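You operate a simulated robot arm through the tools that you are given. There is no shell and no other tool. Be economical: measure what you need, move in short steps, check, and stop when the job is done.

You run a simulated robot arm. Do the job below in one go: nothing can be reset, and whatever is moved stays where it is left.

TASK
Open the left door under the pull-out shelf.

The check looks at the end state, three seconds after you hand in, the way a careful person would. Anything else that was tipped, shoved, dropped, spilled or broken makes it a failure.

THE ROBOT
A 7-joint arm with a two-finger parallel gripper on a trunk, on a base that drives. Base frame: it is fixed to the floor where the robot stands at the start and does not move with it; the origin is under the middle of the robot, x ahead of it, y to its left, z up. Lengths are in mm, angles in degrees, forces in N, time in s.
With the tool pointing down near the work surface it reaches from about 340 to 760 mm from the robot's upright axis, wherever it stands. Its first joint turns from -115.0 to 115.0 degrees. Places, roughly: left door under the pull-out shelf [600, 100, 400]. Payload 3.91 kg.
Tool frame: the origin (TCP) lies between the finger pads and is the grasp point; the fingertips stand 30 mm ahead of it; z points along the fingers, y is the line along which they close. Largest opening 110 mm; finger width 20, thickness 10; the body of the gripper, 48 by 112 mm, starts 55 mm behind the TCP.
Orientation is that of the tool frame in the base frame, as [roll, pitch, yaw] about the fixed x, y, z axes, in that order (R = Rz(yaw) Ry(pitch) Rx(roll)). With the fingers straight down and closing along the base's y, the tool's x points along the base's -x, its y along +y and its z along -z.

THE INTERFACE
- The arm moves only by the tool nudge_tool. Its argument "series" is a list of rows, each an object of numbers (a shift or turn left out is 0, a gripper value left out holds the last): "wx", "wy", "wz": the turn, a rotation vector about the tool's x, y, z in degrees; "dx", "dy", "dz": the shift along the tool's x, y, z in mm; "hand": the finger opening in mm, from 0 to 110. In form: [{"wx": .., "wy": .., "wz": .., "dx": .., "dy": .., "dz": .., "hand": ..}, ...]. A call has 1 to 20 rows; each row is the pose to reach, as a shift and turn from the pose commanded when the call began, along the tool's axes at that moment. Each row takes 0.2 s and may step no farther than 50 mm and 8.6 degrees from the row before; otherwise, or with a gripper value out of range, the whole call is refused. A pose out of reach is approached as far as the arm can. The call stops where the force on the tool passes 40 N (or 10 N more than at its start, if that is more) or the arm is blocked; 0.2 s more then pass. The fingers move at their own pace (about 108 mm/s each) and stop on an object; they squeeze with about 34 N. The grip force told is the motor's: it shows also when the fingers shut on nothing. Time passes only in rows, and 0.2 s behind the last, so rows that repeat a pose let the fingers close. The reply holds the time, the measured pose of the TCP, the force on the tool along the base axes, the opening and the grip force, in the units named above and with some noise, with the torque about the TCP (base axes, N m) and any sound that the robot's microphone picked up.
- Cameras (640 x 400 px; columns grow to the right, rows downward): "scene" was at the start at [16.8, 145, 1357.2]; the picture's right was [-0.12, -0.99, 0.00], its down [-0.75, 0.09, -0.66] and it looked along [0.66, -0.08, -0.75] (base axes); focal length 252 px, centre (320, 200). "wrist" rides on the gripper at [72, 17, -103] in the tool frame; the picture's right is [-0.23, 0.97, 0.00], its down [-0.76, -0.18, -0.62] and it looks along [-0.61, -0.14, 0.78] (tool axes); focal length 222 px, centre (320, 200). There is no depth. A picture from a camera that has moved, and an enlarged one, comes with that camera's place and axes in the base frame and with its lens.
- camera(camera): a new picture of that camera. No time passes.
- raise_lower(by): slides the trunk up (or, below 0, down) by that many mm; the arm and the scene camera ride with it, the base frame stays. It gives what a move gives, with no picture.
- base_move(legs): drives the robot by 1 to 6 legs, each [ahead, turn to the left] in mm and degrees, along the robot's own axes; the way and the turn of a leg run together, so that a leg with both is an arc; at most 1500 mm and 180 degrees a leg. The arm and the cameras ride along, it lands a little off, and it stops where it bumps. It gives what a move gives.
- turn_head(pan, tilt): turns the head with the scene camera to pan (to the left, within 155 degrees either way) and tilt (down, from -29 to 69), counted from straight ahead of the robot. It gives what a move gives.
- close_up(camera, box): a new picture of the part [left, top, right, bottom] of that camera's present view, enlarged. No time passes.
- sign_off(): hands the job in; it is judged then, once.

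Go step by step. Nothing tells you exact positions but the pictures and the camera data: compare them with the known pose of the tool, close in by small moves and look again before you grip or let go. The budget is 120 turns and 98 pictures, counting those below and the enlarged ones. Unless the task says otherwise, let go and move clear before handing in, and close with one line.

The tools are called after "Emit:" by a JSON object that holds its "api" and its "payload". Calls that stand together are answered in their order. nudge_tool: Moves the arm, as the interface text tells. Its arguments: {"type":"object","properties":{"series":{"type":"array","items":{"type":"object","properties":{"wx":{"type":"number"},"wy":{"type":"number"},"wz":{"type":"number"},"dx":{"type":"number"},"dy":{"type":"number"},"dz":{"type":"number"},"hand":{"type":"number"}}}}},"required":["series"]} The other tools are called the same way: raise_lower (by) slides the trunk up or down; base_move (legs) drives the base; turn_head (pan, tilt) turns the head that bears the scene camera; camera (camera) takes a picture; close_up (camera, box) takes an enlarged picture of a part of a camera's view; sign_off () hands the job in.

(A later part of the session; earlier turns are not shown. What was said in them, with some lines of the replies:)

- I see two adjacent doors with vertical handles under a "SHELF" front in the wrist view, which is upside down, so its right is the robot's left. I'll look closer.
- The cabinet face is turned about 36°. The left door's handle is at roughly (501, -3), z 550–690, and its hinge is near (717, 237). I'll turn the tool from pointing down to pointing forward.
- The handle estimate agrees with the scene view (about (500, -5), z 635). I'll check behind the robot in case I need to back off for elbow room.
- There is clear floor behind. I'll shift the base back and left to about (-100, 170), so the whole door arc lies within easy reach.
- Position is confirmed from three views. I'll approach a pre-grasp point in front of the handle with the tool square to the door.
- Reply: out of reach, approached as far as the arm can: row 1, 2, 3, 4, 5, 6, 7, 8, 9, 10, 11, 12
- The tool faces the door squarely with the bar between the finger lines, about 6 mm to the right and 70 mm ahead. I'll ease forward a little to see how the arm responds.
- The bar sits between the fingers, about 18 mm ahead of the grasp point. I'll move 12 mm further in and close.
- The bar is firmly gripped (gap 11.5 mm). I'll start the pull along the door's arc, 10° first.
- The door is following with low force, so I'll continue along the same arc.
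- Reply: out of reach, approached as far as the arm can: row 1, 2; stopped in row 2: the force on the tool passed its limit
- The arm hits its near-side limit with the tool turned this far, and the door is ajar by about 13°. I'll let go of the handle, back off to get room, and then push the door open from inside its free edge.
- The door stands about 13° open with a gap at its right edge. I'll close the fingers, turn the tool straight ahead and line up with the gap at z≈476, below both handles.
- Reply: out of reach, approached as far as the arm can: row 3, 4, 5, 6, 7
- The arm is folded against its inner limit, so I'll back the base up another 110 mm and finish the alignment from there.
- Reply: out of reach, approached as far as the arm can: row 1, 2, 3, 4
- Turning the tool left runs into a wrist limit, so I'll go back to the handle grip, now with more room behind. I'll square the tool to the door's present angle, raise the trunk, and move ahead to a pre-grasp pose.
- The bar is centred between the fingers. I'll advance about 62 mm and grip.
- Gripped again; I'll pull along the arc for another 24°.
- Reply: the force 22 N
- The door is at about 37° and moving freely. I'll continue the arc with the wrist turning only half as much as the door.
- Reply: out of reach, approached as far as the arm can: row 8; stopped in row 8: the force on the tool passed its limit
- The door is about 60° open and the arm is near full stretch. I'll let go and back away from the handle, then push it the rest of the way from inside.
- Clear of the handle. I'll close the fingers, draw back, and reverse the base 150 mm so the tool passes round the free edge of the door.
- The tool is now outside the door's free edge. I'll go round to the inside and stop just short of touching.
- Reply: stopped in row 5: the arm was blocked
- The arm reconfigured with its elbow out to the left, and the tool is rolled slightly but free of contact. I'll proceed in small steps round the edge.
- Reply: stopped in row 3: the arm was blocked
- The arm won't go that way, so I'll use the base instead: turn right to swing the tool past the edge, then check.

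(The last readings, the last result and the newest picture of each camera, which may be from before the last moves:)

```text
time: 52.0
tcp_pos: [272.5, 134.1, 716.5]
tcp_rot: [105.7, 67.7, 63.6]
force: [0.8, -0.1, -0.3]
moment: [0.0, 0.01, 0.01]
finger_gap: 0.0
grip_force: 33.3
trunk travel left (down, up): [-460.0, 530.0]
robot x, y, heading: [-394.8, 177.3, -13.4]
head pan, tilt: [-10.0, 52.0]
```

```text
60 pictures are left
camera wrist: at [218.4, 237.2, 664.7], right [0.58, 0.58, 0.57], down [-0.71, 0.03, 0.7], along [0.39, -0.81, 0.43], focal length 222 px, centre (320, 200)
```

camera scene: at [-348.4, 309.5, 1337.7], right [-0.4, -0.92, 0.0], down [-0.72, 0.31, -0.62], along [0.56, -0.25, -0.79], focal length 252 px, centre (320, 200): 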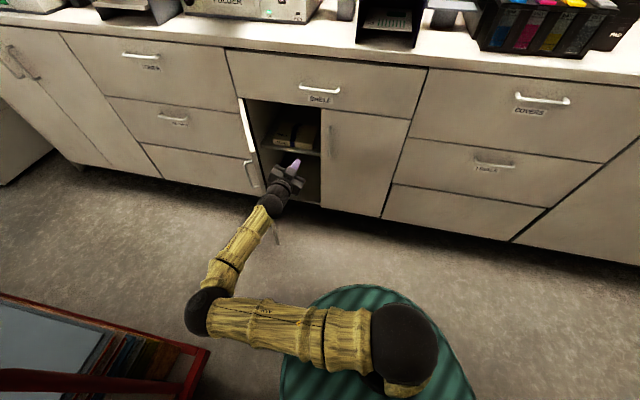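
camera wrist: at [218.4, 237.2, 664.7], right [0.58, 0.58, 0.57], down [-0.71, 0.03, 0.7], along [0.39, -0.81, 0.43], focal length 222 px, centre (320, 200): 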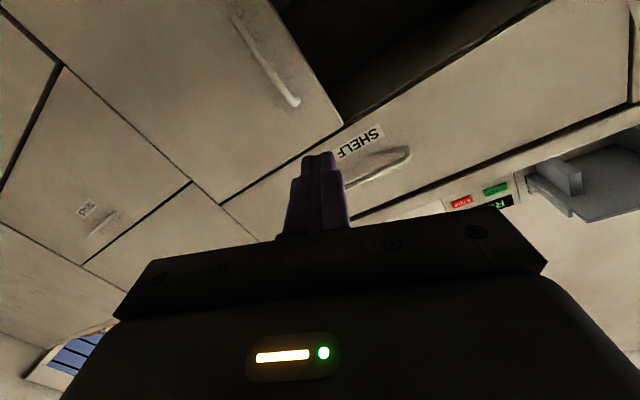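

Emit:
{"api": "base_move", "payload": {"legs": [[110, 0]]}}

Emit:
{"api": "camera", "payload": {"camera": "scene"}}

Emit:
{"api": "camera", "payload": {"camera": "wrist"}}

```text
time: 53.2
tcp_pos: [380.6, 107.9, 714.5]
tcp_rot: [105.7, 67.5, 63.7]
force: [-0.7, -0.2, 0.7]
moment: [-0.01, -0.03, -0.01]
finger_gap: 0.0
grip_force: 33.6
trunk travel left (down, up): [-460.0, 530.0]
robot x, y, heading: [-287.0, 149.4, -13.4]
head pan, tilt: [-10.0, 52.0]
```

```text
59 pictures are left
camera scene: at [-241.2, 283.7, 1337.7], right [-0.4, -0.92, 0.0], down [-0.72, 0.31, -0.62], along [0.56, -0.25, -0.79], focal length 252 px, centre (320, 200)
```

scene: 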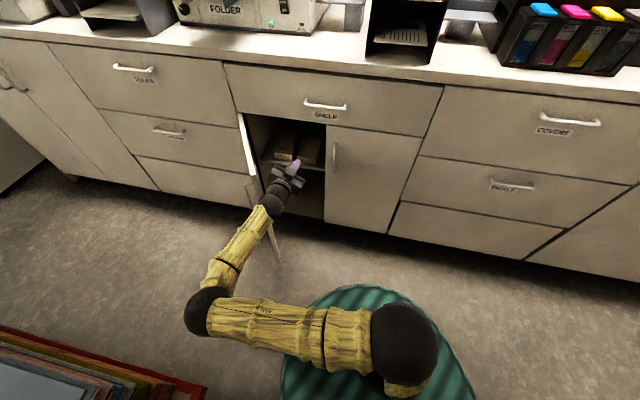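

```text
58 pictures are left
camera wrist: at [325.7, 211.8, 665.0], right [0.58, 0.58, 0.57], down [-0.71, 0.03, 0.7], along [0.39, -0.81, 0.43], focal length 222 px, centre (320, 200)
```

wrist: 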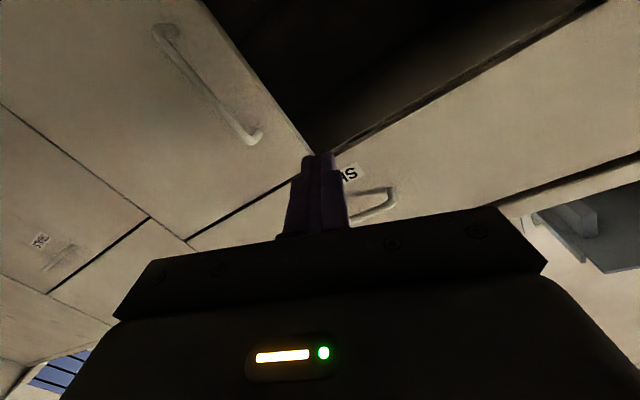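

The gripper is inside the door's free edge. I'll turn the base left slowly to push the door open.

Emit:
{"api": "base_move", "payload": {"legs": [[0, 6], [0, 4]]}}

Emit:
{"api": "camera", "payload": {"camera": "scene"}}

```text
time: 54.6
tcp_pos: [377.6, 223.4, 715.2]
tcp_rot: [105.7, 67.6, 73.5]
force: [-0.2, 0.6, -0.2]
moment: [0.0, 0.0, 0.02]
finger_gap: 0.1
grip_force: 34.0
trunk travel left (down, up): [-460.0, 530.0]
robot x, y, heading: [-286.0, 150.5, -3.5]
head pan, tilt: [-10.0, 52.0]
```

```text
57 pictures are left
camera scene: at [-265.1, 289.7, 1337.7], right [-0.23, -0.97, 0.0], down [-0.77, 0.18, -0.62], along [0.6, -0.14, -0.79], focal length 252 px, centre (320, 200)
```

scene: 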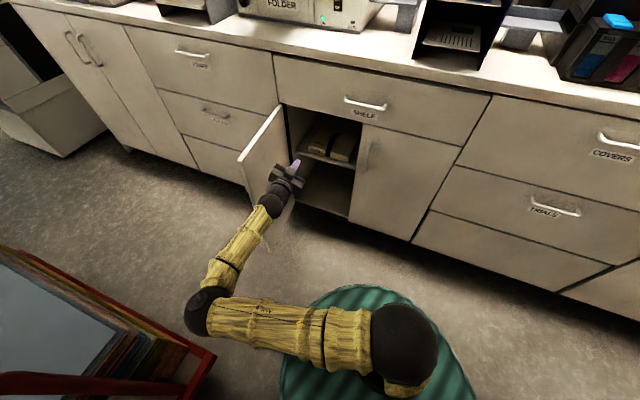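

The door has swung to about 84° open and nothing is touching it. I'll back straight out and check that it stays.

Emit:
{"api": "base_move", "payload": {"legs": [[-110, 0]]}}

Emit:
{"api": "camera", "payload": {"camera": "scene"}}

```text
time: 55.8
tcp_pos: [268.4, 232.0, 715.4]
tcp_rot: [105.7, 67.6, 73.7]
force: [-0.6, -0.2, -0.3]
moment: [0.02, 0.03, -0.02]
finger_gap: 0.0
grip_force: 34.4
trunk travel left (down, up): [-460.0, 530.0]
robot x, y, heading: [-392.0, 158.2, -3.7]
head pan, tilt: [-10.0, 52.0]
```

```text
56 pictures are left
camera scene: at [-373.6, 295.9, 1337.7], right [-0.23, -0.97, 0.0], down [-0.77, 0.18, -0.62], along [0.6, -0.14, -0.79], focal length 252 px, centre (320, 200)
```

scene: 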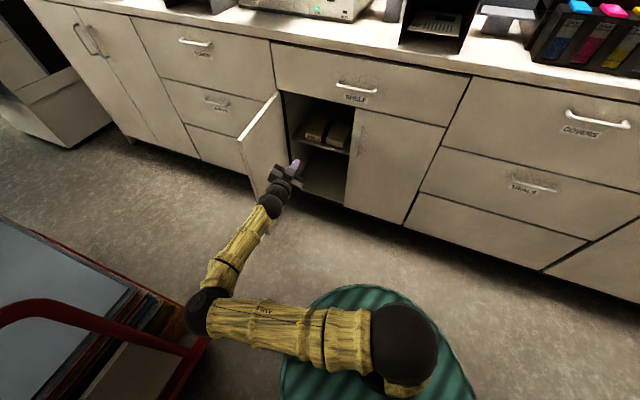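

The left door under the pull-out shelf is open about 83° and stayed there after the arm and base moved clear; nothing else appears to have moved.

Emit:
{"api": "sign_off", "payload": {}}

```text
The job is handed in.
```

The left door under the pull-out shelf is open about 83°, measured from the last picture. The arm and base are clear of it, nothing else appeared to have moved, and the job is handed in.
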